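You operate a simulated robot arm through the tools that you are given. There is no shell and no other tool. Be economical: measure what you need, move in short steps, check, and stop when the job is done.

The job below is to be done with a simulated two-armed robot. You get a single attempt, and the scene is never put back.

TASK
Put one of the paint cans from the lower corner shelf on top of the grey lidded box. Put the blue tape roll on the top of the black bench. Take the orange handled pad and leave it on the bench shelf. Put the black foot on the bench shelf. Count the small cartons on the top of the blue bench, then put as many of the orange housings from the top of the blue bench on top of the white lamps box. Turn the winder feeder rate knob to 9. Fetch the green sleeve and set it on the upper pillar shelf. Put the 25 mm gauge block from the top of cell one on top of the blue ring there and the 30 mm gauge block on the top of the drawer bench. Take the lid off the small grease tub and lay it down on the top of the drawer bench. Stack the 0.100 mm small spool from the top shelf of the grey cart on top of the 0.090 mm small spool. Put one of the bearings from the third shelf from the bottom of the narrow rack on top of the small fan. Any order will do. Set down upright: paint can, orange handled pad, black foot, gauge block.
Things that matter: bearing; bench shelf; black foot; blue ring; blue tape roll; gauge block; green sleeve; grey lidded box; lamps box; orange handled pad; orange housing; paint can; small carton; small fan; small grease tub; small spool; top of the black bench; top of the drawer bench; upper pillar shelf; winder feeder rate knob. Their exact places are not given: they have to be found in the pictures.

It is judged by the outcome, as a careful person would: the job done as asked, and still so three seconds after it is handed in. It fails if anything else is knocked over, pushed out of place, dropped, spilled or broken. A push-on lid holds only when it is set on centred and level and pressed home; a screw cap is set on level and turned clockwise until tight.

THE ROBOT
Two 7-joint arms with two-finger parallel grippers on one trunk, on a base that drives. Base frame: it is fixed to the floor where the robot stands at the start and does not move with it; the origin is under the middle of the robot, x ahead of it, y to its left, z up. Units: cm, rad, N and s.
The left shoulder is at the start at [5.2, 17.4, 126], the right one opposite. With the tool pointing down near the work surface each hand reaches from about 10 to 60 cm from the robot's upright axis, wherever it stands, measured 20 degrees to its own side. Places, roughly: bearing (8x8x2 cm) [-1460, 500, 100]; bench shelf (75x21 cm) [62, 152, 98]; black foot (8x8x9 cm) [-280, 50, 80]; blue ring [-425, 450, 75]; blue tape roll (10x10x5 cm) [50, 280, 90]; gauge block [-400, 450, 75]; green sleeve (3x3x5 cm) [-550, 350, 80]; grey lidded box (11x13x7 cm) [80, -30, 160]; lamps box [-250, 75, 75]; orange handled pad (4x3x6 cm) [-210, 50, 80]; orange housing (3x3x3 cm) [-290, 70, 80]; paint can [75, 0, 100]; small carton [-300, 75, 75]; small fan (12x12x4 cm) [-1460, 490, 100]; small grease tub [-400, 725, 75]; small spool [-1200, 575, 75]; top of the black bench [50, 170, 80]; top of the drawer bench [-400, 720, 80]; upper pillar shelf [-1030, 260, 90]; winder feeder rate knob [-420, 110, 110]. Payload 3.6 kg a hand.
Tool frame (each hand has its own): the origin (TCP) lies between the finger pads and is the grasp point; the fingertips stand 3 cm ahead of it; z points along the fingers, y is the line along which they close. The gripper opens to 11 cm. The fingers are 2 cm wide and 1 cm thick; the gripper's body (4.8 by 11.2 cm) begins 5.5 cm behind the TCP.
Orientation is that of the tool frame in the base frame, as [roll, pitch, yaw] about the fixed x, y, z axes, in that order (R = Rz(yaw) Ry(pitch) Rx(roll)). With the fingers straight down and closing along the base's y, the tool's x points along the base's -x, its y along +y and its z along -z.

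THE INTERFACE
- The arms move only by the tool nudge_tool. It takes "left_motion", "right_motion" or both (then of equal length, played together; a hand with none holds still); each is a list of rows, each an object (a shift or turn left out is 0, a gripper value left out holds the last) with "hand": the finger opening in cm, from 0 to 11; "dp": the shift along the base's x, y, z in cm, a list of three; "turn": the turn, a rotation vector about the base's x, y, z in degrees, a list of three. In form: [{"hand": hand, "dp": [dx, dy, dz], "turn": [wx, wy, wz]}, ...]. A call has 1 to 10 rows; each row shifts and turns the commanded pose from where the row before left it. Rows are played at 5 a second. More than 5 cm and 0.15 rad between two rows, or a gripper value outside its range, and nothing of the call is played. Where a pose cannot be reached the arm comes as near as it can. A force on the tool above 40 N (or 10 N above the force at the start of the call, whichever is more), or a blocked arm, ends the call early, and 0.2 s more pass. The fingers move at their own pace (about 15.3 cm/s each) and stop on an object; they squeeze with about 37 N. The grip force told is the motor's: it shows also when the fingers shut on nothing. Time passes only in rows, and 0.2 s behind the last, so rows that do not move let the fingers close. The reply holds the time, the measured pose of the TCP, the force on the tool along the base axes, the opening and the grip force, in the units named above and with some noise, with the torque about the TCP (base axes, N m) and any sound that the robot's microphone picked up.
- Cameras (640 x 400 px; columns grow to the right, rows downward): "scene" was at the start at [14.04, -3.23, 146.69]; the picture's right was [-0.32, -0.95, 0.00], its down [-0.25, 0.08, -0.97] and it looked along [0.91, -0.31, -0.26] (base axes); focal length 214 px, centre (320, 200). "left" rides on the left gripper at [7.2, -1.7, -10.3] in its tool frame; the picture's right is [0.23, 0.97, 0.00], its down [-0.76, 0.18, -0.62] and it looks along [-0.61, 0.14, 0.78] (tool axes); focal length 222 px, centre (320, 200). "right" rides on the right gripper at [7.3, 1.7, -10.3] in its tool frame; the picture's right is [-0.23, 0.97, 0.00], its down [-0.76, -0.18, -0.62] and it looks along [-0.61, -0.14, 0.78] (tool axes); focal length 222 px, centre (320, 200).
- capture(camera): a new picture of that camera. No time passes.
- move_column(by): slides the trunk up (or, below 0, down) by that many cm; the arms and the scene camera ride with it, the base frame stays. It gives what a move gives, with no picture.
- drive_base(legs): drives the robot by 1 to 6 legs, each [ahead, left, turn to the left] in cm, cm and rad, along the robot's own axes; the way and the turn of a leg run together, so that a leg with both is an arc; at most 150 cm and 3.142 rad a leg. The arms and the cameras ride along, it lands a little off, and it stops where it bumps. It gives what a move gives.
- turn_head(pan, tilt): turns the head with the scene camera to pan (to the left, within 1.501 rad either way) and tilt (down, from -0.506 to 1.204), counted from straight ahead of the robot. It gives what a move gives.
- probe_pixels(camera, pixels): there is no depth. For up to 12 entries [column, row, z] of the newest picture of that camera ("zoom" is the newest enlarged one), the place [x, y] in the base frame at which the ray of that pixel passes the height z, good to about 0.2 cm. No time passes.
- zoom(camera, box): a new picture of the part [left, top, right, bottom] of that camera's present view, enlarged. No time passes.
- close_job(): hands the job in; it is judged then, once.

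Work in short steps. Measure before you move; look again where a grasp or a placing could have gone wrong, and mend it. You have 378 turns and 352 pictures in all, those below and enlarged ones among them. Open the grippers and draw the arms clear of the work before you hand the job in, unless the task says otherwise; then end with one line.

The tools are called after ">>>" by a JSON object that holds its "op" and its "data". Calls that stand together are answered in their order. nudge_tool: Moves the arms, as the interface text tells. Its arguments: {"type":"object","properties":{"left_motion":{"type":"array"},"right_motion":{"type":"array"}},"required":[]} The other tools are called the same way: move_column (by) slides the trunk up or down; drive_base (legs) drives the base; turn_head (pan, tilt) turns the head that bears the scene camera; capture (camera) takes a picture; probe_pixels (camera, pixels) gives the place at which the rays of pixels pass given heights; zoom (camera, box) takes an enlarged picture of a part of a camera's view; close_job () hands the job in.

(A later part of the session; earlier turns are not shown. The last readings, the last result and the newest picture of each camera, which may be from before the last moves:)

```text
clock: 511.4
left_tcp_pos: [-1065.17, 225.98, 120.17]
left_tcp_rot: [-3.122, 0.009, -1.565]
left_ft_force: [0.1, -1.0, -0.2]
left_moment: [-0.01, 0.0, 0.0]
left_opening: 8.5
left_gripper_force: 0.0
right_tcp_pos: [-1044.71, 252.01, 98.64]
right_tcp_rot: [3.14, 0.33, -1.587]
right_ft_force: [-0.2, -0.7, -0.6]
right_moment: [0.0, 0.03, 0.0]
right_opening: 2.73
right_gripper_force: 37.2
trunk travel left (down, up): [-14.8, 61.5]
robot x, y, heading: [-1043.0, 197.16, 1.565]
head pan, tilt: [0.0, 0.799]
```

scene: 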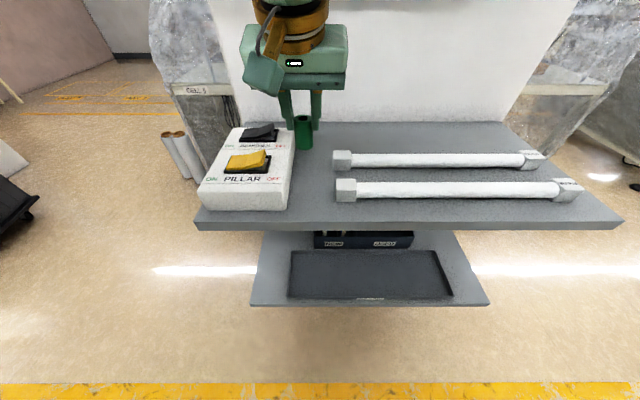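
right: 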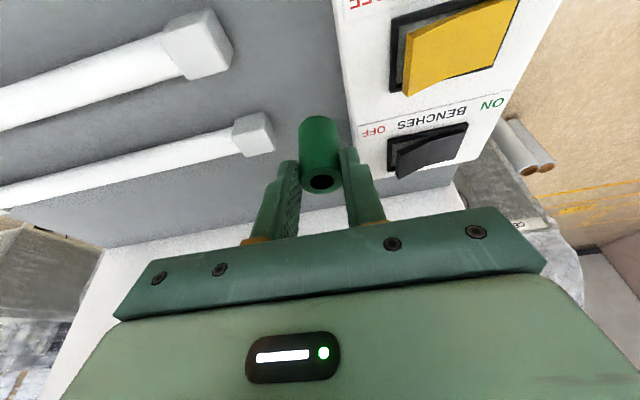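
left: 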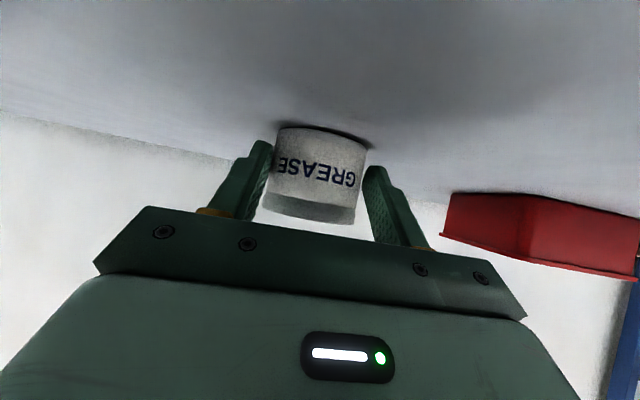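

>>> {"op": "nudge_tool", "data": {"right_motion": [{"dp": [0, 0, -0.4]}, {"dp": [0, 0, -0.3]}, {"dp": [0, 0, -0.3]}, {"dp": [0, 0, -0.3]}, {"dp": [0, 0, -0.3]}]}}

>>> {"op": "zoom", "data": {"camera": "scene", "box": [250, 100, 370, 200]}}

```text
clock: 512.6
left_tcp_pos: [-1065.03, 225.7, 120.36]
left_tcp_rot: [-3.122, 0.012, -1.566]
left_ft_force: [0.0, 0.3, 0.4]
left_moment: [-0.03, -0.02, -0.01]
left_opening: 8.52
left_gripper_force: 0.0
right_tcp_pos: [-1044.8, 251.88, 97.45]
right_tcp_rot: [3.137, 0.338, -1.589]
right_ft_force: [-0.7, 2.5, 34.0]
right_moment: [0.53, -0.06, -0.06]
right_opening: 2.79
right_gripper_force: 36.4
trunk travel left (down, up): [-14.8, 61.5]
robot x, y, heading: [-1043.47, 197.34, 1.566]
head pan, tilt: [0.0, 0.799]
```

```text
4.00 times, centred on (310, 150) of scene
```

zoom: 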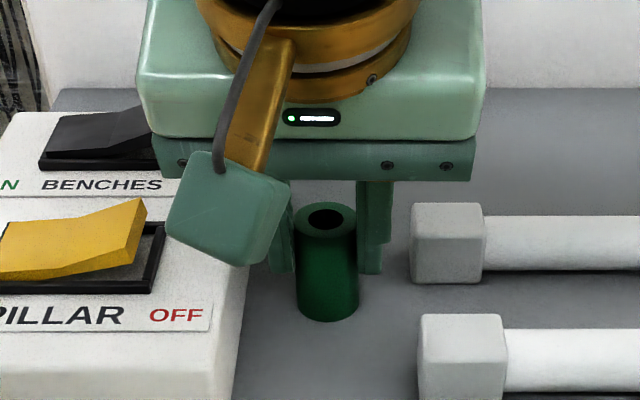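

Sleeve stands on the shelf. Ease, open to 3.8, retreat along the tool axis.

>>> {"op": "nudge_tool", "data": {"right_motion": [{"dp": [0, 0, 0.4]}, {"hand": 3.9}, {}, {"dp": [0, -0.7, 1.9]}, {"dp": [0, -1, 2.8]}, {"dp": [0, -1, 2.8]}, {"dp": [0, -2, 4]}, {"dp": [0, -4, 2]}, {"dp": [0, -4, 0]}]}}

>>> {"op": "capture", "data": {"camera": "scene"}}

```text
clock: 514.6
left_tcp_pos: [-1065.19, 225.97, 120.21]
left_tcp_rot: [-3.122, 0.01, -1.566]
left_ft_force: [0.3, 0.2, 0.5]
left_moment: [-0.01, 0.01, -0.03]
left_opening: 8.53
left_gripper_force: 0.0
right_tcp_pos: [-1044.63, 239.05, 111.22]
right_tcp_rot: [3.14, 0.332, -1.589]
right_ft_force: [0.1, 0.4, -0.2]
right_moment: [0.02, 0.02, -0.01]
right_opening: 3.9
right_gripper_force: 0.0
trunk travel left (down, up): [-14.8, 61.5]
robot x, y, heading: [-1043.17, 197.23, 1.566]
head pan, tilt: [0.0, 0.799]
```

```text
115 pictures are left
```

scene: 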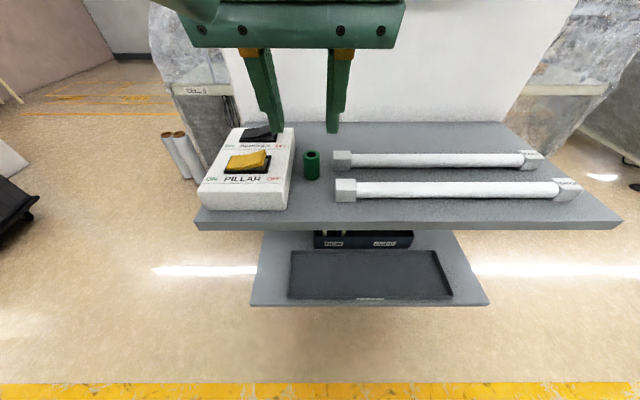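

The sleeve stands on the upper pillar shelf. Withdraw, then look west/north-west for the grey cart.

>>> {"op": "nudge_tool", "data": {"right_motion": [{"dp": [3, -2, 2], "turn": [-7, 0, 0]}, {"dp": [3, -2, 2], "turn": [-7, 0, 0]}, {"dp": [3, -2, 0], "turn": [-5, 0, 0]}, {"dp": [3, -2, 0]}]}}

>>> {"op": "drive_base", "data": {"legs": [[-30, 0, 0], [0, 0, 1.57]]}}

>>> {"op": "turn_head", "data": {"pan": -0.3, "tilt": 0.4}}

>>> {"op": "capture", "data": {"camera": "scene"}}

```text
clock: 515.6
left_tcp_pos: [-1065.03, 225.98, 120.41]
left_tcp_rot: [-3.124, 0.011, -1.564]
left_ft_force: [-0.3, -0.1, -0.1]
left_moment: [0.03, -0.03, 0.0]
left_opening: 8.48
left_gripper_force: 0.2
right_tcp_pos: [-1032.78, 230.89, 115.15]
right_tcp_rot: [-3.138, 0.0, -1.587]
right_ft_force: [0.1, -0.5, 0.3]
right_moment: [0.0, 0.0, 0.02]
right_opening: 3.92
right_gripper_force: 0.0
trunk travel left (down, up): [-14.8, 61.5]
robot x, y, heading: [-1043.3, 197.18, 1.569]
head pan, tilt: [0.0, 0.799]
```

```text
clock: 521.5
left_tcp_pos: [-1072.92, 145.96, 120.27]
left_tcp_rot: [-3.123, 0.009, -0.022]
left_ft_force: [0.4, 0.2, -0.7]
left_moment: [-0.01, -0.03, -0.03]
left_opening: 8.49
left_gripper_force: 0.0
right_tcp_pos: [-1077.0, 178.46, 115.16]
right_tcp_rot: [-3.138, 0.001, -0.045]
right_ft_force: [0.7, 0.2, 0.9]
right_moment: [-0.01, -0.03, -0.03]
right_opening: 3.89
right_gripper_force: 0.1
trunk travel left (down, up): [-14.8, 61.5]
robot x, y, heading: [-1043.87, 166.96, 3.111]
head pan, tilt: [0.0, 0.799]
```

```text
clock: 522.4
left_tcp_pos: [-1072.96, 146.02, 120.19]
left_tcp_rot: [-3.123, 0.011, -0.024]
left_ft_force: [-0.1, -0.3, 0.6]
left_moment: [-0.01, 0.0, -0.01]
left_opening: 8.48
left_gripper_force: 0.0
right_tcp_pos: [-1077.08, 178.46, 115.18]
right_tcp_rot: [-3.137, 0.001, -0.045]
right_ft_force: [0.0, -0.2, -0.4]
right_moment: [-0.01, -0.03, 0.05]
right_opening: 3.91
right_gripper_force: 0.1
trunk travel left (down, up): [-14.8, 61.5]
robot x, y, heading: [-1043.33, 166.94, 3.107]
head pan, tilt: [-0.3, 0.4]
```

```text
114 pictures are left
```

scene: 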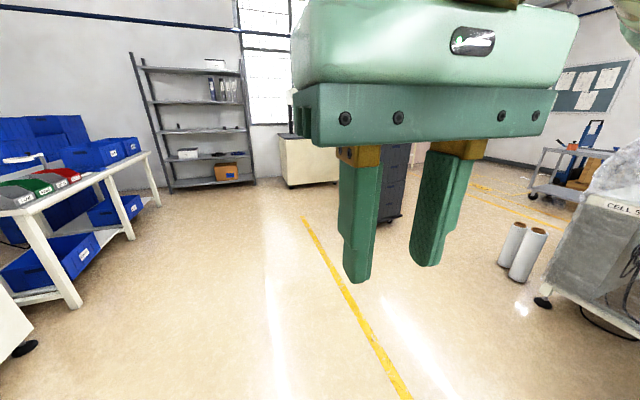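

>>> {"op": "probe_pixels", "data": {"camera": "scene", "pixels": [[520, 281, 0], [503, 265, 0], [390, 222, 0], [540, 303, 0], [532, 192, 0], [553, 210, 0]]}}

```text
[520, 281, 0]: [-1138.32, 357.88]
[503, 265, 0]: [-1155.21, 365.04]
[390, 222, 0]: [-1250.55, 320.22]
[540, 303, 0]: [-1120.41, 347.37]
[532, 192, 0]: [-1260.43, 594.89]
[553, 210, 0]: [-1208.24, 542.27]
```

>>> {"op": "drive_base", "data": {"legs": [[150, 0, 0.03], [7, 0, 0], [0, 0, -1.57]]}}

>>> {"op": "turn_head", "data": {"pan": 0, "tilt": 0.4}}

>>> {"op": "capture", "data": {"camera": "scene"}}

```text
clock: 534.1
left_tcp_pos: [-1219.53, 198.12, 120.33]
left_tcp_rot: [-3.123, 0.01, -1.562]
left_ft_force: [-0.2, -0.1, -0.1]
left_moment: [-0.04, -0.02, 0.03]
left_opening: 8.49
left_gripper_force: 0.0
right_tcp_pos: [-1187.21, 203.17, 115.19]
right_tcp_rot: [-3.139, -0.001, -1.586]
right_ft_force: [0.0, -0.1, 0.7]
right_moment: [-0.01, 0.01, -0.03]
right_opening: 3.89
right_gripper_force: 0.1
trunk travel left (down, up): [-14.8, 61.5]
robot x, y, heading: [-1197.81, 169.61, 1.576]
head pan, tilt: [-0.3, 0.4]
```

```text
clock: 534.9
left_tcp_pos: [-1219.5, 198.0, 120.29]
left_tcp_rot: [-3.124, 0.011, -1.561]
left_ft_force: [-0.3, -0.1, -0.1]
left_moment: [-0.04, -0.02, 0.0]
left_opening: 8.49
left_gripper_force: 0.0
right_tcp_pos: [-1187.17, 203.19, 115.17]
right_tcp_rot: [-3.138, 0.0, -1.585]
right_ft_force: [0.4, -0.3, -0.3]
right_moment: [-0.02, 0.02, 0.0]
right_opening: 3.9
right_gripper_force: 0.1
trunk travel left (down, up): [-14.8, 61.5]
robot x, y, heading: [-1197.23, 169.33, 1.567]
head pan, tilt: [0.0, 0.4]
```

```text
113 pictures are left
```

scene: 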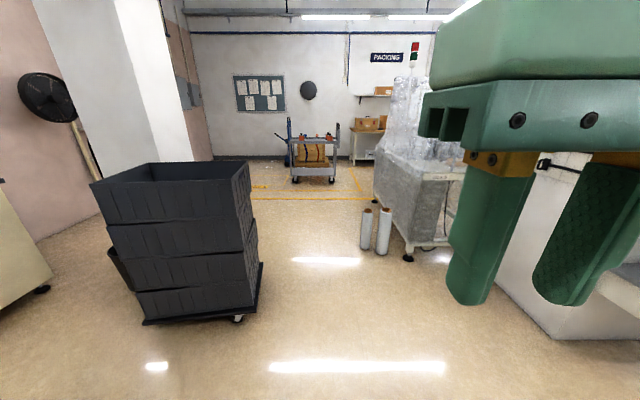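

>>> {"op": "probe_pixels", "data": {"camera": "scene", "pixels": [[262, 300, 0], [263, 264, 0], [237, 322, 0], [361, 248, 0], [296, 180, 0], [334, 181, 0], [291, 150, 75], [336, 151, 75]]}}

```text
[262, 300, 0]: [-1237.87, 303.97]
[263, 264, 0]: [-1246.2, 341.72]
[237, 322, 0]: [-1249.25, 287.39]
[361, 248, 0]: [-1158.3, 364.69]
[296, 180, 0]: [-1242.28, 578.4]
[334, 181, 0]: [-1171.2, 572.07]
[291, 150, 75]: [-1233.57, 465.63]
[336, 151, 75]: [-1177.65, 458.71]
```

Gap is 80 cm wide, centred at x≈−1198. Drive through to the cart.

>>> {"op": "drive_base", "data": {"legs": [[150, 0, 0], [150, 0, 0], [40, 0, 0]]}}

>>> {"op": "turn_head", "data": {"pan": 0, "tilt": 0.55}}

>>> {"op": "capture", "data": {"camera": "scene"}}

```text
clock: 551.5
left_tcp_pos: [-1227.14, 539.12, 120.35]
left_tcp_rot: [-3.122, 0.01, -1.545]
left_ft_force: [0.6, 1.0, -0.4]
left_moment: [-0.03, 0.01, -0.01]
left_opening: 8.51
left_gripper_force: 0.1
right_tcp_pos: [-1194.98, 544.83, 115.21]
right_tcp_rot: [-3.139, 0.0, -1.565]
right_ft_force: [-0.2, 0.4, -1.0]
right_moment: [-0.02, 0.0, 0.02]
right_opening: 3.92
right_gripper_force: 0.1
trunk travel left (down, up): [-14.8, 61.5]
robot x, y, heading: [-1204.7, 510.73, 1.589]
head pan, tilt: [0.0, 0.4]
```

```text
clock: 552.2
left_tcp_pos: [-1227.12, 538.94, 120.3]
left_tcp_rot: [-3.122, 0.011, -1.545]
left_ft_force: [0.2, 0.6, 0.1]
left_moment: [-0.01, 0.02, -0.01]
left_opening: 8.51
left_gripper_force: 0.1
right_tcp_pos: [-1195.06, 544.78, 115.22]
right_tcp_rot: [-3.138, -0.001, -1.566]
right_ft_force: [0.5, -0.5, 0.5]
right_moment: [-0.02, -0.01, 0.02]
right_opening: 3.91
right_gripper_force: 0.1
trunk travel left (down, up): [-14.8, 61.5]
robot x, y, heading: [-1204.6, 510.38, 1.589]
head pan, tilt: [0.0, 0.55]
```

```text
112 pictures are left
```

scene: 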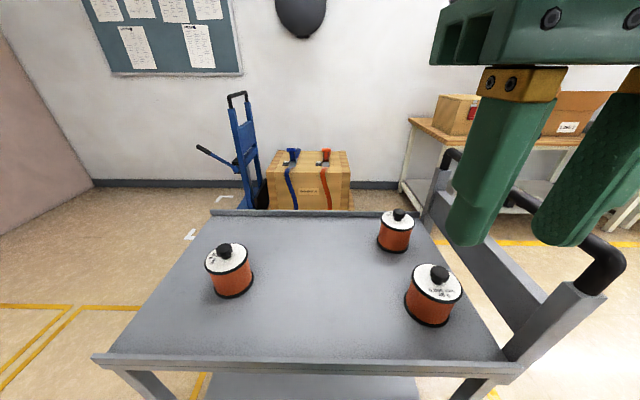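

Three small spools. Zoom to read the labels.

>>> {"op": "zoom", "data": {"camera": "scene", "box": [185, 225, 275, 305]}}

>>> {"op": "zoom", "data": {"camera": "scene", "box": [365, 195, 475, 335]}}

```text
5.00 times, centred on (230, 265) of scene
```

zoom: 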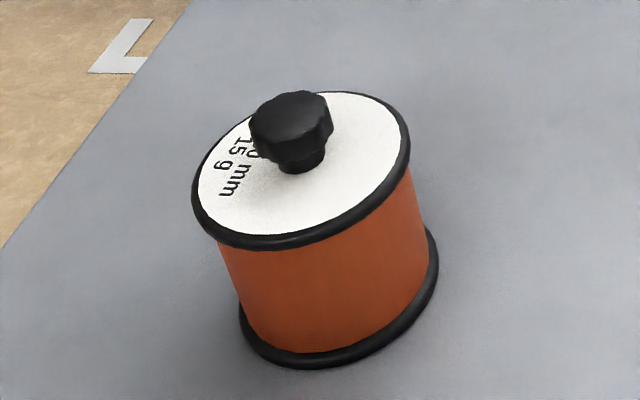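

```text
2.86 times, centred on (420, 265) of scene
```

zoom: 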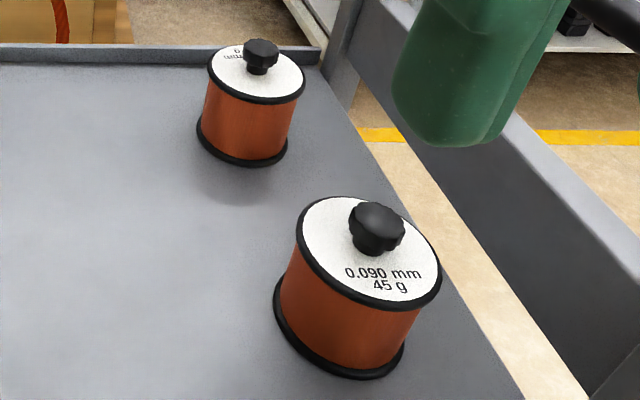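

>>> {"op": "capture", "data": {"camera": "left"}}

>>> {"op": "capture", "data": {"camera": "right"}}

```text
109 pictures are left
```

left: 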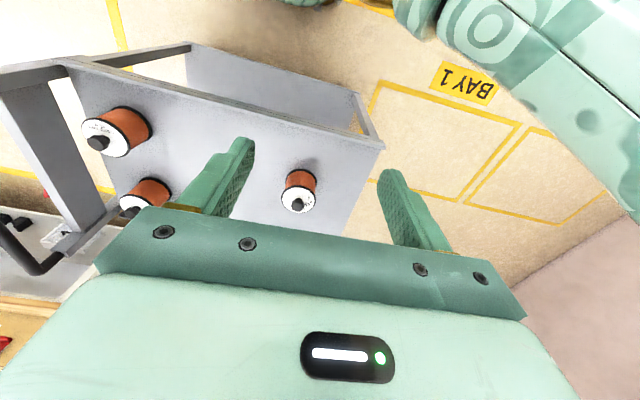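

```text
108 pictures are left
```

right: 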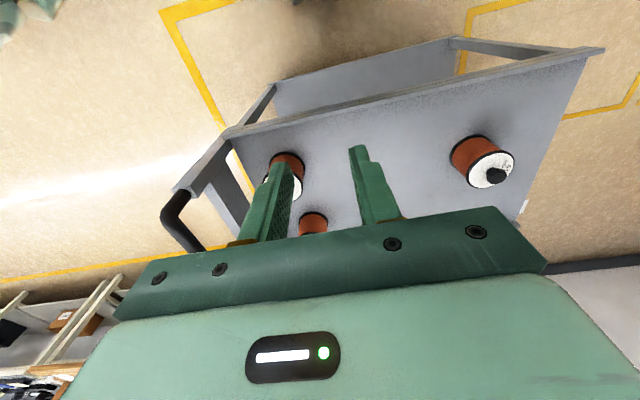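

>>> {"op": "zoom", "data": {"camera": "right", "box": [440, 125, 530, 195]}}

>>> {"op": "zoom", "data": {"camera": "left", "box": [100, 165, 190, 235]}}

```text
5.71 times, centred on (485, 160) of right
```

zoom: 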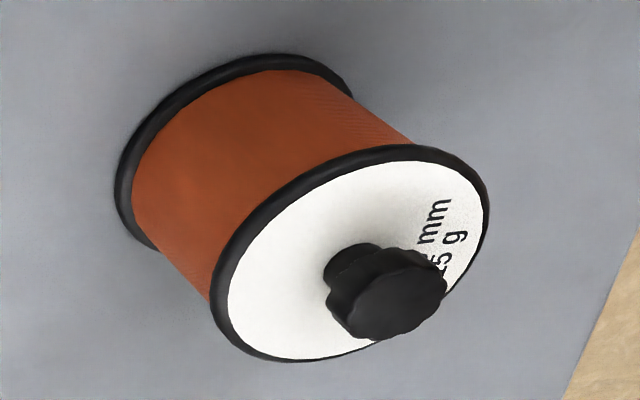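

```text
5.71 times, centred on (145, 200) of left
```

zoom: 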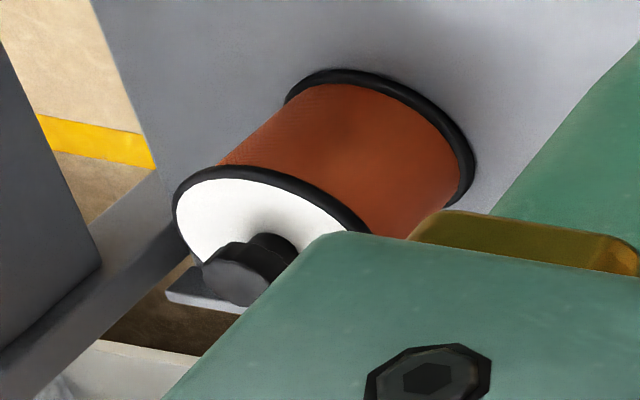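

>>> {"op": "zoom", "data": {"camera": "left", "box": [265, 155, 345, 225]}}

```text
5.71 times, centred on (305, 190) of left
```

zoom: 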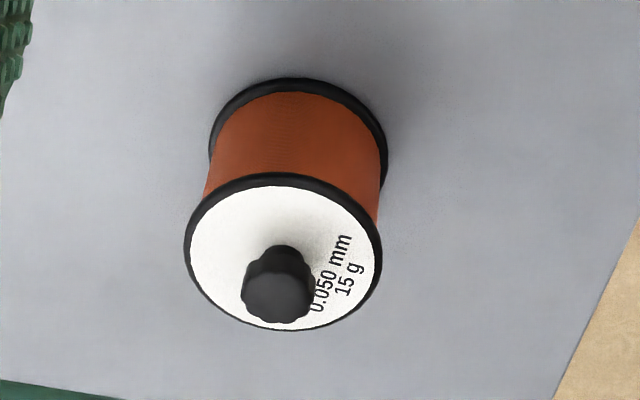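

The left spool is 0.050, so the back one should be 0.100. Bring the right hand over it, confirm the label and measure.

>>> {"op": "probe_pixels", "data": {"camera": "scene", "pixels": [[397, 219, 82], [397, 219, 86], [396, 250, 76], [434, 284, 82], [434, 284, 86], [428, 322, 76], [95, 360, 76], [515, 368, 76]]}}

>>> {"op": "probe_pixels", "data": {"camera": "left", "pixels": [[105, 137, 82], [105, 137, 86], [132, 205, 82], [132, 205, 86]]}}

```text
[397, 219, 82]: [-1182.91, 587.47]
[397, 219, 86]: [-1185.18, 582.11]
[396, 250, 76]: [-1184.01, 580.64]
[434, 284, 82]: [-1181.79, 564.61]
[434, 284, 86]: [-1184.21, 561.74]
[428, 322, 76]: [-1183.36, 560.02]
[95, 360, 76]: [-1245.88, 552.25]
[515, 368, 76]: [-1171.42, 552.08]
```

```text
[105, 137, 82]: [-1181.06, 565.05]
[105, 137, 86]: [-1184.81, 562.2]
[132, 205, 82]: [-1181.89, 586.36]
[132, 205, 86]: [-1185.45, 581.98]
```

>>> {"op": "probe_pixels", "data": {"camera": "scene", "pixels": [[410, 283, 84.3], [462, 288, 84.3], [378, 222, 84.8], [414, 222, 84.8], [428, 325, 78], [439, 272, 88], [397, 254, 78]]}}

>>> {"op": "nudge_tool", "data": {"right_motion": [{"dp": [2, 4, 0], "hand": 6}, {"dp": [2, 4, 0]}, {"dp": [2, 4, -1]}, {"dp": [2, 4, -1]}, {"dp": [2, 3, -2]}, {"dp": [0, 3, -2]}]}}

>>> {"op": "capture", "data": {"camera": "right"}}

```text
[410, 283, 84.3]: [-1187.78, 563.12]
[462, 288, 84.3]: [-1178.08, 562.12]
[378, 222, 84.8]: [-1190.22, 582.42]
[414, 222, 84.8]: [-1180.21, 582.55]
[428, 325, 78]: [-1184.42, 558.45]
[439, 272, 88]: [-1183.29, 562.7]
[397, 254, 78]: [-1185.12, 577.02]
```

```text
clock: 553.6
left_tcp_pos: [-1227.14, 539.04, 120.3]
left_tcp_rot: [-3.122, 0.01, -1.545]
left_ft_force: [-0.2, 0.5, -0.7]
left_moment: [0.0, -0.01, 0.0]
left_opening: 8.49
left_gripper_force: 0.1
right_tcp_pos: [-1186.85, 561.34, 112.05]
right_tcp_rot: [-3.139, 0.002, -1.566]
right_ft_force: [0.0, 0.1, -0.4]
right_moment: [0.04, -0.01, 0.01]
right_opening: 5.99
right_gripper_force: 0.0
right hand out of reach, approached as far as the arm can: row 4, 5, 6
trunk travel left (down, up): [-14.8, 61.5]
robot x, y, heading: [-1204.37, 510.37, 1.59]
head pan, tilt: [0.0, 0.55]
```

```text
104 pictures are left
```

right: 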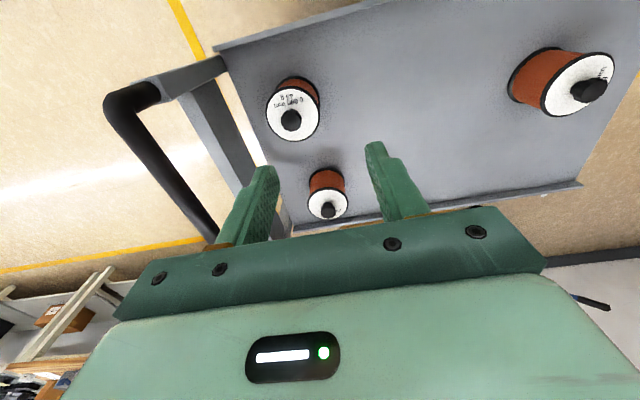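

Spool Ø≈10 cm with a 3 cm knob – grip by the knob. Move the base right 16 and ahead 7.

>>> {"op": "drive_base", "data": {"legs": [[7, -16, -0.018]]}}

>>> {"op": "nudge_tool", "data": {"right_motion": [{"dp": [-3, 3, 0]}, {"dp": [-4, 2, 0]}, {"dp": [-4, 2, 0]}]}}

>>> {"op": "capture", "data": {"camera": "right"}}

```text
clock: 555.1
left_tcp_pos: [-1210.77, 546.73, 120.42]
left_tcp_rot: [-3.124, 0.011, -1.561]
left_ft_force: [-0.2, 0.4, 0.1]
left_moment: [-0.02, 0.0, -0.03]
left_opening: 8.51
left_gripper_force: 0.1
right_tcp_pos: [-1170.16, 568.35, 112.17]
right_tcp_rot: [-3.14, 0.002, -1.585]
right_ft_force: [0.5, 0.0, 0.2]
right_moment: [-0.01, -0.02, 0.0]
right_opening: 6.01
right_gripper_force: 0.0
trunk travel left (down, up): [-14.8, 61.5]
robot x, y, heading: [-1189.05, 517.89, 1.575]
head pan, tilt: [0.0, 0.55]
```

```text
clock: 555.9
left_tcp_pos: [-1210.78, 546.59, 120.26]
left_tcp_rot: [-3.124, 0.01, -1.562]
left_ft_force: [-0.2, 0.0, 0.4]
left_moment: [0.02, 0.02, 0.0]
left_opening: 8.49
left_gripper_force: 0.1
right_tcp_pos: [-1176.33, 572.41, 112.16]
right_tcp_rot: [3.137, 0.007, -1.593]
right_ft_force: [-0.4, -0.3, -0.2]
right_moment: [0.01, 0.04, -0.02]
right_opening: 6.0
right_gripper_force: 0.1
right hand out of reach, approached as far as the arm can: row 1, 3
trunk travel left (down, up): [-14.8, 61.5]
robot x, y, heading: [-1188.88, 518.03, 1.571]
head pan, tilt: [0.0, 0.55]
```

```text
103 pictures are left
```

right: 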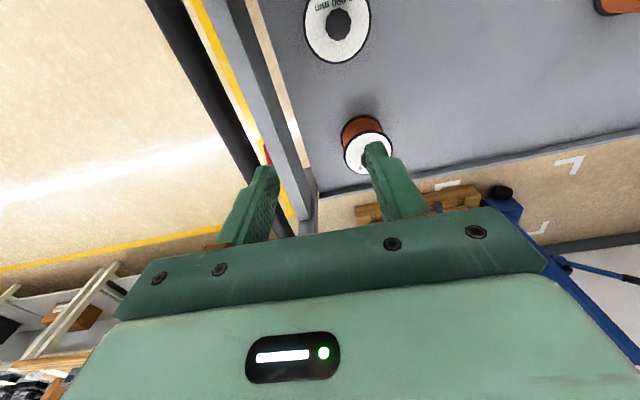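

>>> {"op": "nudge_tool", "data": {"right_motion": [{"dp": [-3, 0, -4]}, {"dp": [-3, 1, -4]}, {"dp": [-2, 2, -4]}, {"dp": [0, 3, -2]}, {"dp": [0, 3, 0]}]}}

>>> {"op": "capture", "data": {"camera": "right"}}

```text
refused: row 2 steps farther than a row can; nothing moved
```

```text
102 pictures are left
```

right: 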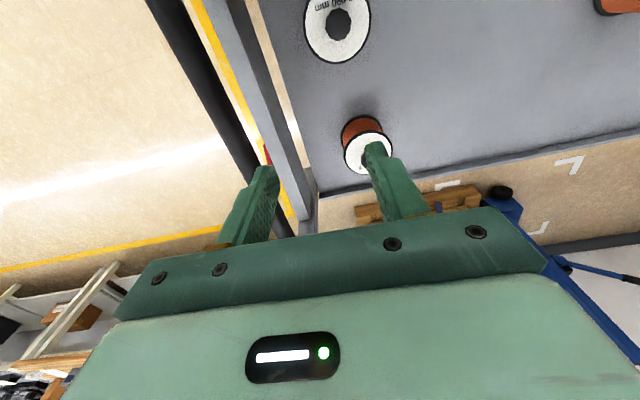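

>>> {"op": "nudge_tool", "data": {"right_motion": [{"dp": [-2.5, 0, -4]}, {"dp": [-2.5, 1, -4]}, {"dp": [-2.5, 1.5, -4]}, {"dp": [-0.5, 3, -2]}, {"dp": [0, 2, 0]}]}}

>>> {"op": "capture", "data": {"camera": "right"}}

```text
clock: 557.1
left_tcp_pos: [-1210.88, 546.63, 120.3]
left_tcp_rot: [-3.123, 0.01, -1.56]
left_ft_force: [0.8, 0.2, 0.8]
left_moment: [-0.03, 0.02, 0.02]
left_opening: 8.51
left_gripper_force: 0.1
right_tcp_pos: [-1184.56, 579.7, 98.45]
right_tcp_rot: [-3.138, 0.003, -1.584]
right_ft_force: [0.3, -0.2, 0.2]
right_moment: [-0.03, 0.03, -0.02]
right_opening: 6.0
right_gripper_force: 0.1
trunk travel left (down, up): [-14.8, 61.5]
robot x, y, heading: [-1188.92, 517.73, 1.569]
head pan, tilt: [0.0, 0.55]
```

```text
101 pictures are left
```

right: 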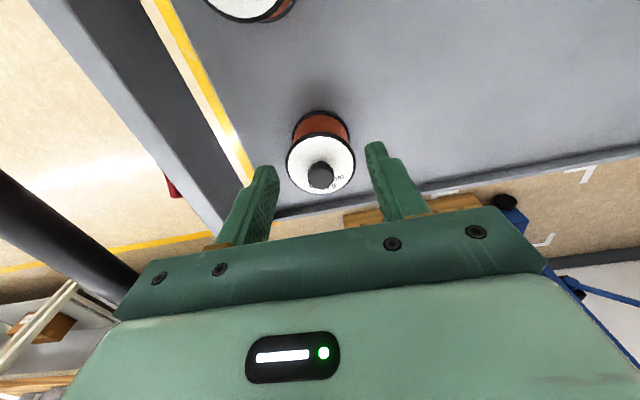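

>>> {"op": "zoom", "data": {"camera": "right", "box": [270, 100, 370, 205]}}

>>> {"op": "probe_pixels", "data": {"camera": "right", "pixels": [[321, 176, 88], [321, 165, 84.5], [288, 163, 84.5], [355, 160, 84.5]]}}

```text
3.81 times, centred on (320, 152) of right
```

zoom: 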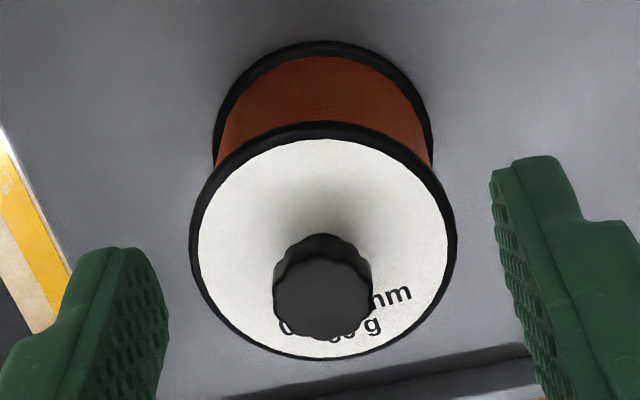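

```text
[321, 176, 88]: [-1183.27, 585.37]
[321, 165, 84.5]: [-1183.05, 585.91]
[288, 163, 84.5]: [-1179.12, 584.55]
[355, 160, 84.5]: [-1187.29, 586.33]
```

>>> {"op": "zoom", "data": {"camera": "scene", "box": [300, 180, 460, 320]}}

```text
2.86 times, centred on (380, 250) of scene
```

zoom: 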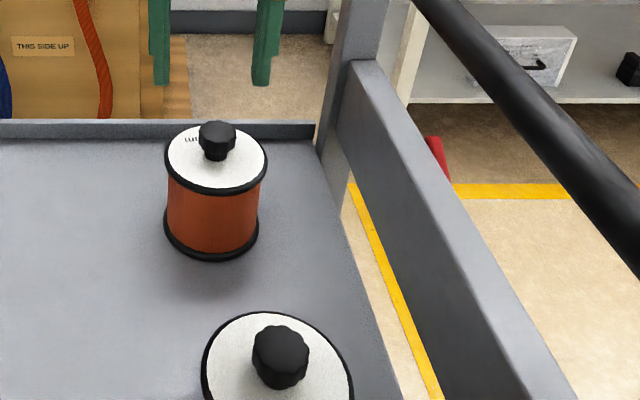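

>>> {"op": "probe_pixels", "data": {"camera": "zoom", "pixels": [[217, 130, 88], [217, 130, 91], [216, 160, 84], [216, 160, 87], [166, 157, 85], [267, 157, 85], [212, 260, 77], [212, 260, 79], [280, 350, 88], [280, 350, 91]]}}

```text
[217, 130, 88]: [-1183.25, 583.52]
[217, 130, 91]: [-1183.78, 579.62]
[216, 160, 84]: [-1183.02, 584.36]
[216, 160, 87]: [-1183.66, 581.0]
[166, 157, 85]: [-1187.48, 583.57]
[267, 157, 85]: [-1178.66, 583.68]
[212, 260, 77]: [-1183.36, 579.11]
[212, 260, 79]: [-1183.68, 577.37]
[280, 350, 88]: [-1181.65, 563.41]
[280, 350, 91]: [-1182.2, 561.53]
```

Spool 0.100: centre ≈(−1183.1,585.5), disc z≈82.7, knob top ≈86.6, deck ≈74.5. Move over the knob.

>>> {"op": "nudge_tool", "data": {"right_motion": [{"dp": [0.5, 2, -1]}, {"dp": [0.5, 2, -1]}, {"dp": [0.4, 1.8, -1]}]}}

>>> {"op": "capture", "data": {"camera": "right"}}

```text
clock: 557.9
left_tcp_pos: [-1210.91, 546.69, 120.22]
left_tcp_rot: [-3.123, 0.008, -1.561]
left_ft_force: [-0.1, -0.2, 0.8]
left_moment: [-0.04, -0.04, 0.0]
left_opening: 8.5
left_gripper_force: 0.1
right_tcp_pos: [-1183.11, 584.33, 94.74]
right_tcp_rot: [-3.139, 0.001, -1.585]
right_ft_force: [0.3, 0.4, -0.5]
right_moment: [-0.01, 0.02, 0.0]
right_opening: 5.95
right_gripper_force: 0.1
right hand out of reach, approached as far as the arm can: row 3
trunk travel left (down, up): [-14.8, 61.5]
robot x, y, heading: [-1188.72, 517.55, 1.573]
head pan, tilt: [0.0, 0.55]
```

```text
98 pictures are left
```

right: 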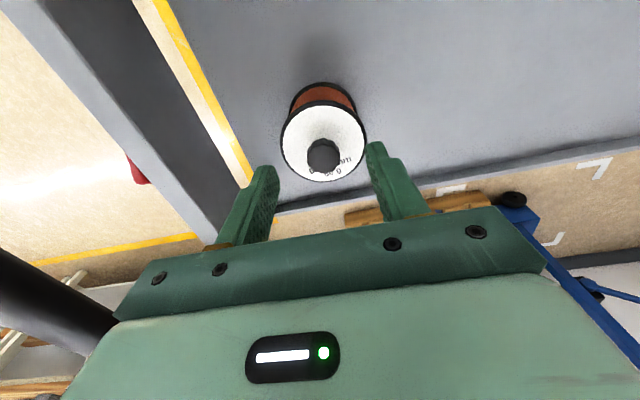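

2 cm short; drive 3 cm closer (still clear of the cart).

>>> {"op": "drive_base", "data": {"legs": [[3, 0, 0]]}}

>>> {"op": "capture", "data": {"camera": "right"}}

```text
clock: 558.7
left_tcp_pos: [-1210.86, 549.81, 120.24]
left_tcp_rot: [-3.121, 0.008, -1.56]
left_ft_force: [0.4, 1.4, -0.7]
left_moment: [-0.07, 0.0, -0.04]
left_opening: 8.51
left_gripper_force: 0.0
right_tcp_pos: [-1183.14, 587.35, 94.62]
right_tcp_rot: [-3.138, 0.002, -1.585]
right_ft_force: [-0.2, 0.3, -1.1]
right_moment: [-0.06, 0.02, 0.0]
right_opening: 6.01
right_gripper_force: 0.1
trunk travel left (down, up): [-14.8, 61.5]
robot x, y, heading: [-1189.13, 520.98, 1.573]
head pan, tilt: [0.0, 0.55]
```

```text
97 pictures are left
```

right: 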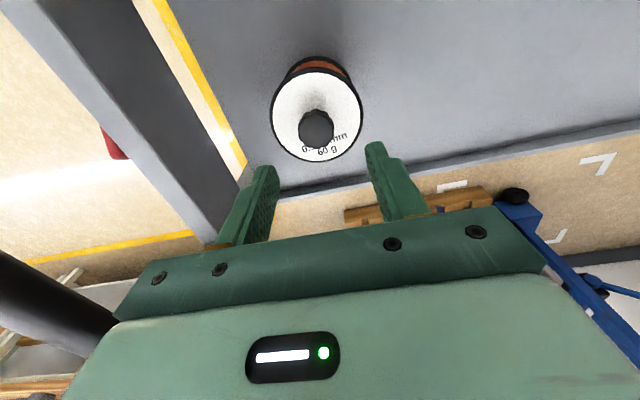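

>>> {"op": "nudge_tool", "data": {"right_motion": [{"dp": [0.3, -0.6, -2.5], "hand": 5}, {"dp": [0, 0, -2]}]}}

>>> {"op": "capture", "data": {"camera": "right"}}

```text
clock: 559.3
left_tcp_pos: [-1210.8, 549.64, 120.3]
left_tcp_rot: [-3.123, 0.008, -1.56]
left_ft_force: [0.0, -0.1, -0.4]
left_moment: [0.04, -0.01, 0.01]
left_opening: 8.47
left_gripper_force: 0.1
right_tcp_pos: [-1182.68, 586.52, 90.24]
right_tcp_rot: [-3.14, 0.004, -1.586]
right_ft_force: [0.5, -0.8, 0.4]
right_moment: [0.01, -0.02, -0.01]
right_opening: 5.0
right_gripper_force: 0.0
trunk travel left (down, up): [-14.8, 61.5]
robot x, y, heading: [-1188.64, 520.9, 1.572]
head pan, tilt: [0.0, 0.55]
```

```text
96 pictures are left
```

right: 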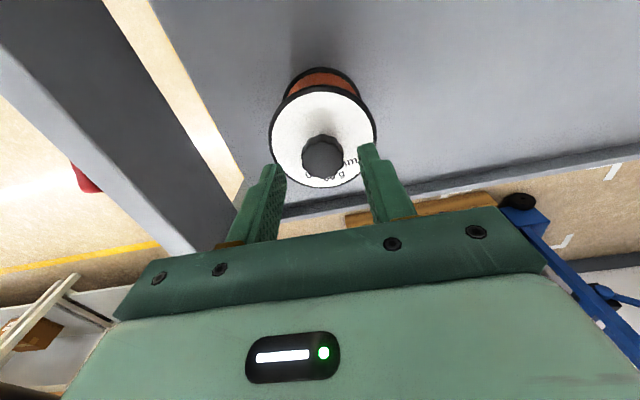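

>>> {"op": "nudge_tool", "data": {"right_motion": [{"dp": [0, 0, -2]}, {"dp": [0, 0, -1.5]}, {"hand": 1}, {}, {}]}}

>>> {"op": "capture", "data": {"camera": "right"}}

```text
clock: 560.5
left_tcp_pos: [-1210.72, 549.59, 120.32]
left_tcp_rot: [-3.122, 0.011, -1.561]
left_ft_force: [-0.2, 0.1, 0.0]
left_moment: [0.01, 0.0, -0.03]
left_opening: 8.49
left_gripper_force: 0.1
right_tcp_pos: [-1182.79, 586.55, 86.87]
right_tcp_rot: [-3.139, 0.003, -1.583]
right_ft_force: [2.8, -0.5, 1.4]
right_moment: [-0.01, -0.11, 0.08]
right_opening: 3.4
right_gripper_force: 37.3
trunk travel left (down, up): [-14.8, 61.5]
robot x, y, heading: [-1188.88, 520.57, 1.573]
head pan, tilt: [0.0, 0.55]
```

```text
95 pictures are left
```

right: 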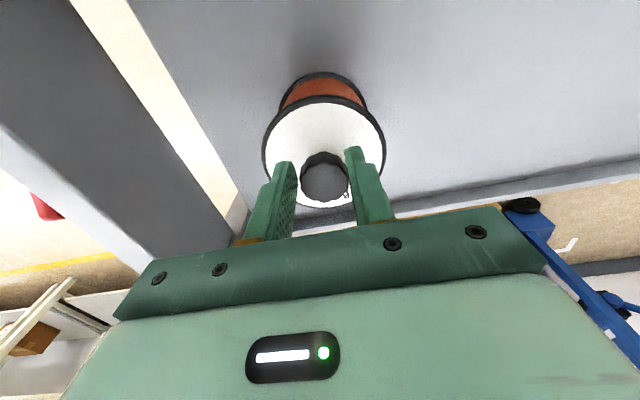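

Knob gripped (3.4 cm). Lift 17 cm and bring it toward the front spool.

>>> {"op": "nudge_tool", "data": {"right_motion": [{"dp": [0, 0, 1]}, {"dp": [0, 0, 3]}, {"dp": [0, 0, 4]}, {"dp": [0, -1, 4]}, {"dp": [0, -2, 4]}, {"dp": [0, -3, 2]}]}}

>>> {"op": "capture", "data": {"camera": "right"}}

>>> {"op": "capture", "data": {"camera": "left"}}

>>> {"op": "capture", "data": {"camera": "scene"}}

```text
clock: 561.9
left_tcp_pos: [-1210.81, 549.65, 120.38]
left_tcp_rot: [-3.122, 0.01, -1.559]
left_ft_force: [0.3, -0.1, 0.0]
left_moment: [0.03, 0.0, 0.02]
left_opening: 8.52
left_gripper_force: 0.1
right_tcp_pos: [-1182.84, 581.01, 103.67]
right_tcp_rot: [-3.138, 0.002, -1.586]
right_ft_force: [-0.3, -0.2, -10.9]
right_moment: [-0.18, 0.03, -0.01]
right_opening: 3.37
right_gripper_force: 36.6
right hand out of reach, approached as far as the arm can: row 5
trunk travel left (down, up): [-14.8, 61.5]
robot x, y, heading: [-1189.05, 520.81, 1.575]
head pan, tilt: [0.0, 0.55]
```

```text
94 pictures are left
```

right: 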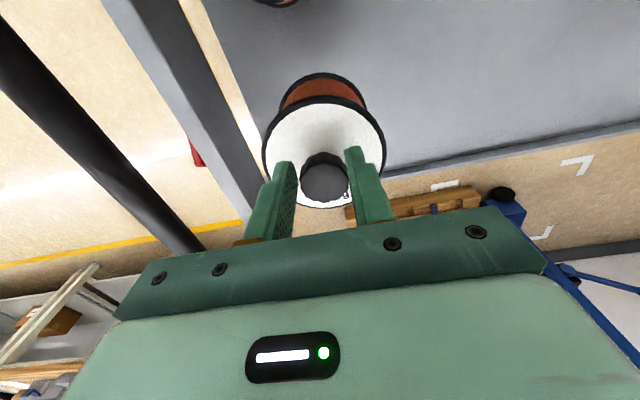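

```text
93 pictures are left
```

left: 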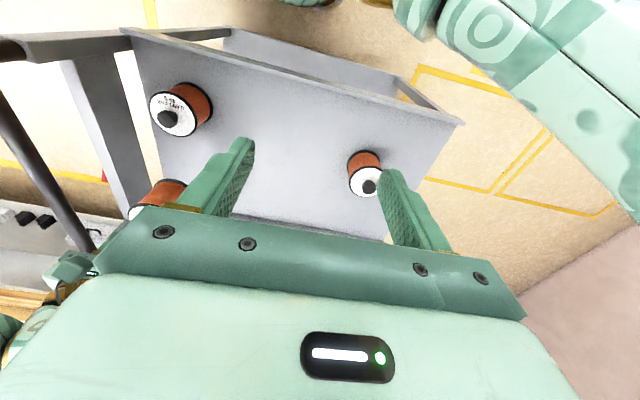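

```text
92 pictures are left
```

scene: 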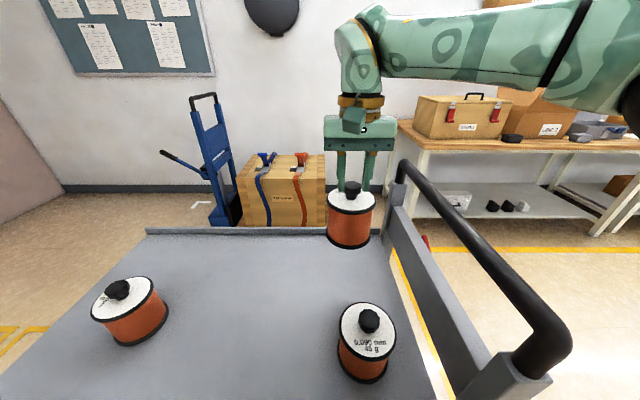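

>>> {"op": "probe_pixels", "data": {"camera": "left", "pixels": [[167, 119, 87], [167, 119, 84], [173, 112, 82.7]]}}

>>> {"op": "zoom", "data": {"camera": "scene", "box": [320, 290, 420, 390]}}

```text
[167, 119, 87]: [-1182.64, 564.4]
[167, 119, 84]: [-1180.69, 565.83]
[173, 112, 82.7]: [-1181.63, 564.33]
```

```text
4.00 times, centred on (370, 340) of scene
```

zoom: 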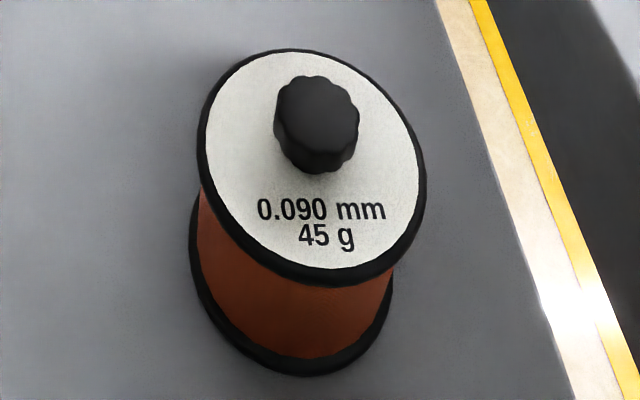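

>>> {"op": "probe_pixels", "data": {"camera": "zoom", "pixels": [[318, 108, 87], [318, 108, 85], [312, 165, 82.7], [200, 165, 82.7], [426, 190, 82.7], [300, 50, 82.7], [345, 283, 82.7]]}}

```text
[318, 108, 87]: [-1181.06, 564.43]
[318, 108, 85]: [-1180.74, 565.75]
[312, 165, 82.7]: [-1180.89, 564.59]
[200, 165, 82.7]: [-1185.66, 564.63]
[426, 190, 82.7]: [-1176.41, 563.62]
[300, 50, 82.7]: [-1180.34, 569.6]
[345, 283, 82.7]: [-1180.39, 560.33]
```

>>> {"op": "zoom", "data": {"camera": "scene", "box": [310, 160, 400, 260]}}

>>> {"op": "probe_pixels", "data": {"camera": "scene", "pixels": [[353, 186, 103.7], [350, 203, 99.5], [327, 203, 99.5], [374, 203, 99.5]]}}

```text
4.00 times, centred on (355, 210) of scene
```

zoom: 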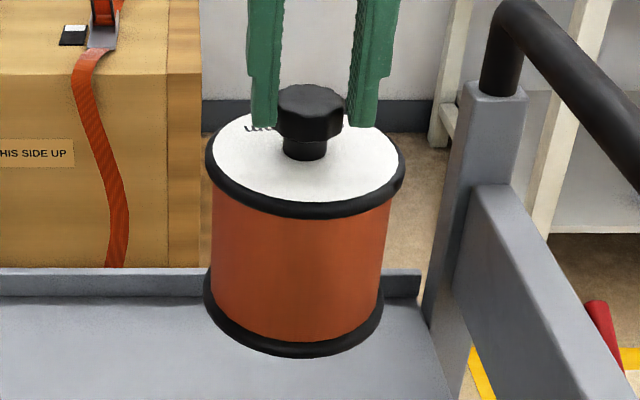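

```text
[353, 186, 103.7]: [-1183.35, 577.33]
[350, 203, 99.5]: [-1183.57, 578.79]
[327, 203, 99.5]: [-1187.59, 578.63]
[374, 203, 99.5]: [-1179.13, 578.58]
```

Held spool's centre ≈ TCP(−0.25,−0.2). Front spool centre ≈(−1181.1,565.0). Move over it and check from the left camera and scene.

>>> {"op": "nudge_tool", "data": {"right_motion": [{"dp": [0.5, -4, 0]}, {"dp": [0.5, -4, 0]}, {"dp": [0.5, -4, 0]}, {"dp": [0.5, -3.8, 0]}]}}

>>> {"op": "capture", "data": {"camera": "left"}}

>>> {"op": "capture", "data": {"camera": "scene"}}

```text
clock: 562.9
left_tcp_pos: [-1210.77, 549.61, 120.29]
left_tcp_rot: [-3.122, 0.011, -1.56]
left_ft_force: [-0.1, 0.5, 0.4]
left_moment: [0.04, -0.02, 0.03]
left_opening: 8.51
left_gripper_force: 0.0
right_tcp_pos: [-1180.79, 565.14, 103.87]
right_tcp_rot: [-3.141, 0.002, -1.585]
right_ft_force: [0.0, -0.9, -12.2]
right_moment: [-0.16, 0.01, -0.01]
right_opening: 3.36
right_gripper_force: 37.4
trunk travel left (down, up): [-14.8, 61.5]
robot x, y, heading: [-1188.97, 521.04, 1.574]
head pan, tilt: [0.0, 0.55]
```

```text
89 pictures are left
```

left: 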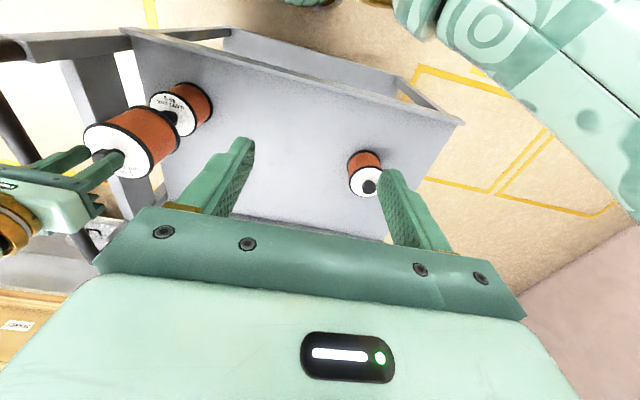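

```text
88 pictures are left
```

scene: 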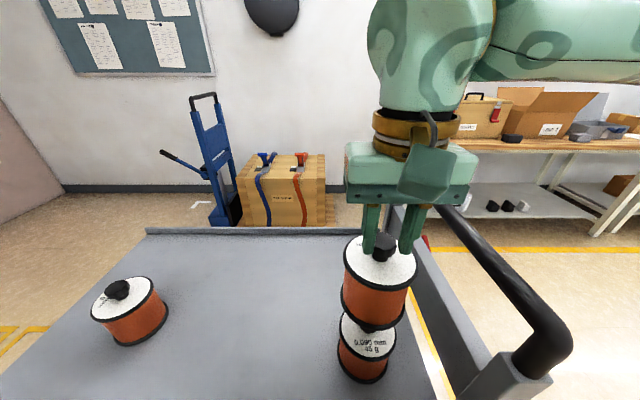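

>>> {"op": "zoom", "data": {"camera": "left", "box": [70, 70, 230, 190]}}

>>> {"op": "zoom", "data": {"camera": "scene", "box": [310, 225, 440, 390]}}

```text
3.33 times, centred on (150, 130) of left
```

zoom: 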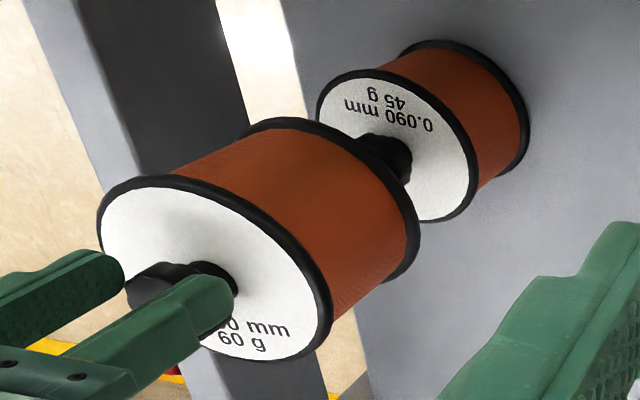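

```text
2.42 times, centred on (375, 308) of scene
```

zoom: 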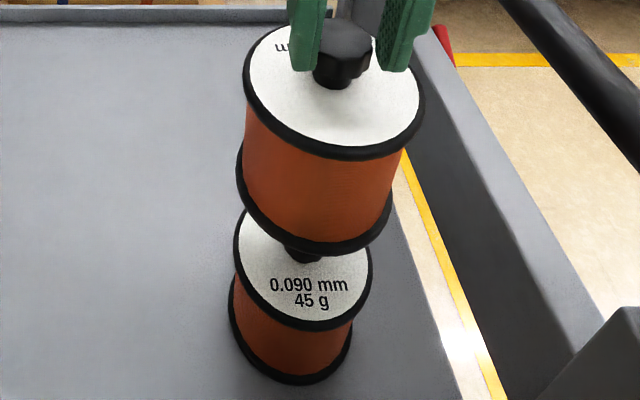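

x is aligned in the scene; the left view suggests ≈0.5 cm toward −y. Correct and lower gently.

>>> {"op": "nudge_tool", "data": {"right_motion": [{"dp": [0, -0.5, -2]}, {"dp": [0, 0, -1.2]}, {"dp": [0, 0, -0.5]}, {"dp": [0, 0, -0.5]}, {"dp": [0, 0, -0.5]}, {"dp": [0, 0, -0.5]}]}}

>>> {"op": "zoom", "data": {"camera": "left", "box": [70, 60, 230, 180]}}

```text
clock: 564.3
left_tcp_pos: [-1210.87, 549.26, 120.33]
left_tcp_rot: [-3.122, 0.013, -1.56]
left_ft_force: [0.1, 0.6, 0.0]
left_moment: [0.01, -0.01, 0.0]
left_opening: 8.5
left_gripper_force: 0.1
right_tcp_pos: [-1180.92, 564.56, 98.87]
right_tcp_rot: [3.14, 0.008, -1.584]
right_ft_force: [3.2, -5.9, 29.7]
right_moment: [0.22, -0.1, 0.06]
right_opening: 3.19
right_gripper_force: 36.7
trunk travel left (down, up): [-14.8, 61.5]
robot x, y, heading: [-1189.51, 521.03, 1.573]
head pan, tilt: [0.0, 0.55]
```

```text
3.33 times, centred on (150, 120) of left
```

zoom: 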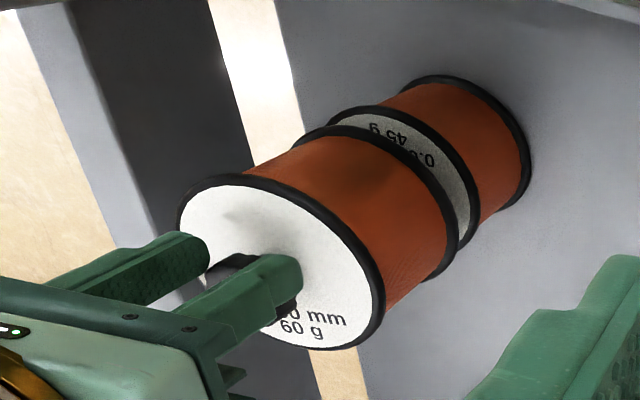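

It rests on the lower spool's knob (TCP 98.9, consistent with knob-top height). Before releasing, unload the force and verify level alignment from the scene.

>>> {"op": "nudge_tool", "data": {"right_motion": [{"dp": [0, 0, 0.25]}]}}

>>> {"op": "zoom", "data": {"camera": "scene", "box": [310, 225, 440, 390]}}

>>> {"op": "capture", "data": {"camera": "right"}}

```text
clock: 564.7
left_tcp_pos: [-1210.72, 549.27, 120.38]
left_tcp_rot: [-3.123, 0.012, -1.559]
left_ft_force: [0.3, 0.2, -0.1]
left_moment: [-0.04, 0.01, 0.01]
left_opening: 8.5
left_gripper_force: 0.0
right_tcp_pos: [-1181.04, 564.61, 98.95]
right_tcp_rot: [-3.139, 0.006, -1.584]
right_ft_force: [1.8, -3.8, 24.3]
right_moment: [0.43, -0.21, 0.0]
right_opening: 3.19
right_gripper_force: 36.8
trunk travel left (down, up): [-14.8, 61.5]
robot x, y, heading: [-1189.02, 521.06, 1.573]
head pan, tilt: [0.0, 0.55]
```

```text
2.42 times, centred on (375, 308) of scene
```

zoom: 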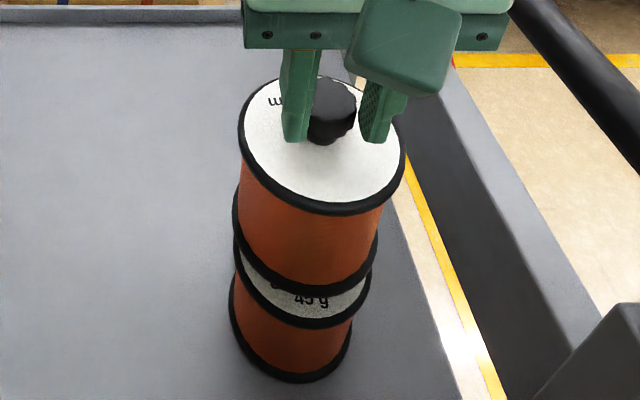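

```text
83 pictures are left
```

right: 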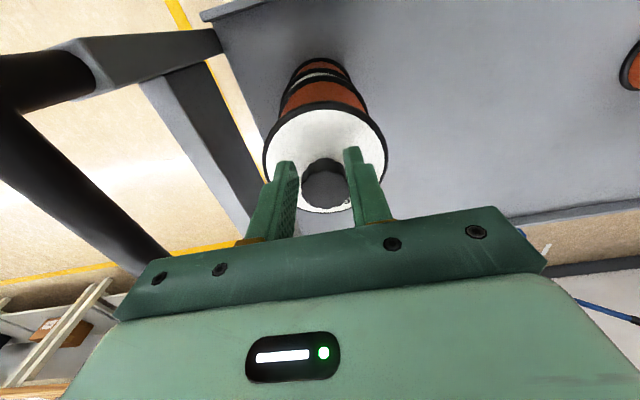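

Aligned in both views. Unload fully and open gently.

>>> {"op": "nudge_tool", "data": {"right_motion": [{"dp": [0, 0, 0.2]}, {"dp": [0, 0, 0.2]}]}}

```text
clock: 565.3
left_tcp_pos: [-1210.99, 549.86, 120.16]
left_tcp_rot: [-3.123, 0.008, -1.56]
left_ft_force: [0.2, -0.1, -0.8]
left_moment: [-0.01, -0.03, 0.0]
left_opening: 8.52
left_gripper_force: 0.1
right_tcp_pos: [-1180.83, 564.91, 99.05]
right_tcp_rot: [-3.135, -0.001, -1.585]
right_ft_force: [0.8, 0.2, -12.0]
right_moment: [-0.21, 0.02, 0.02]
right_opening: 3.21
right_gripper_force: 37.1
trunk travel left (down, up): [-14.8, 61.5]
robot x, y, heading: [-1189.22, 520.94, 1.572]
head pan, tilt: [0.0, 0.55]
```

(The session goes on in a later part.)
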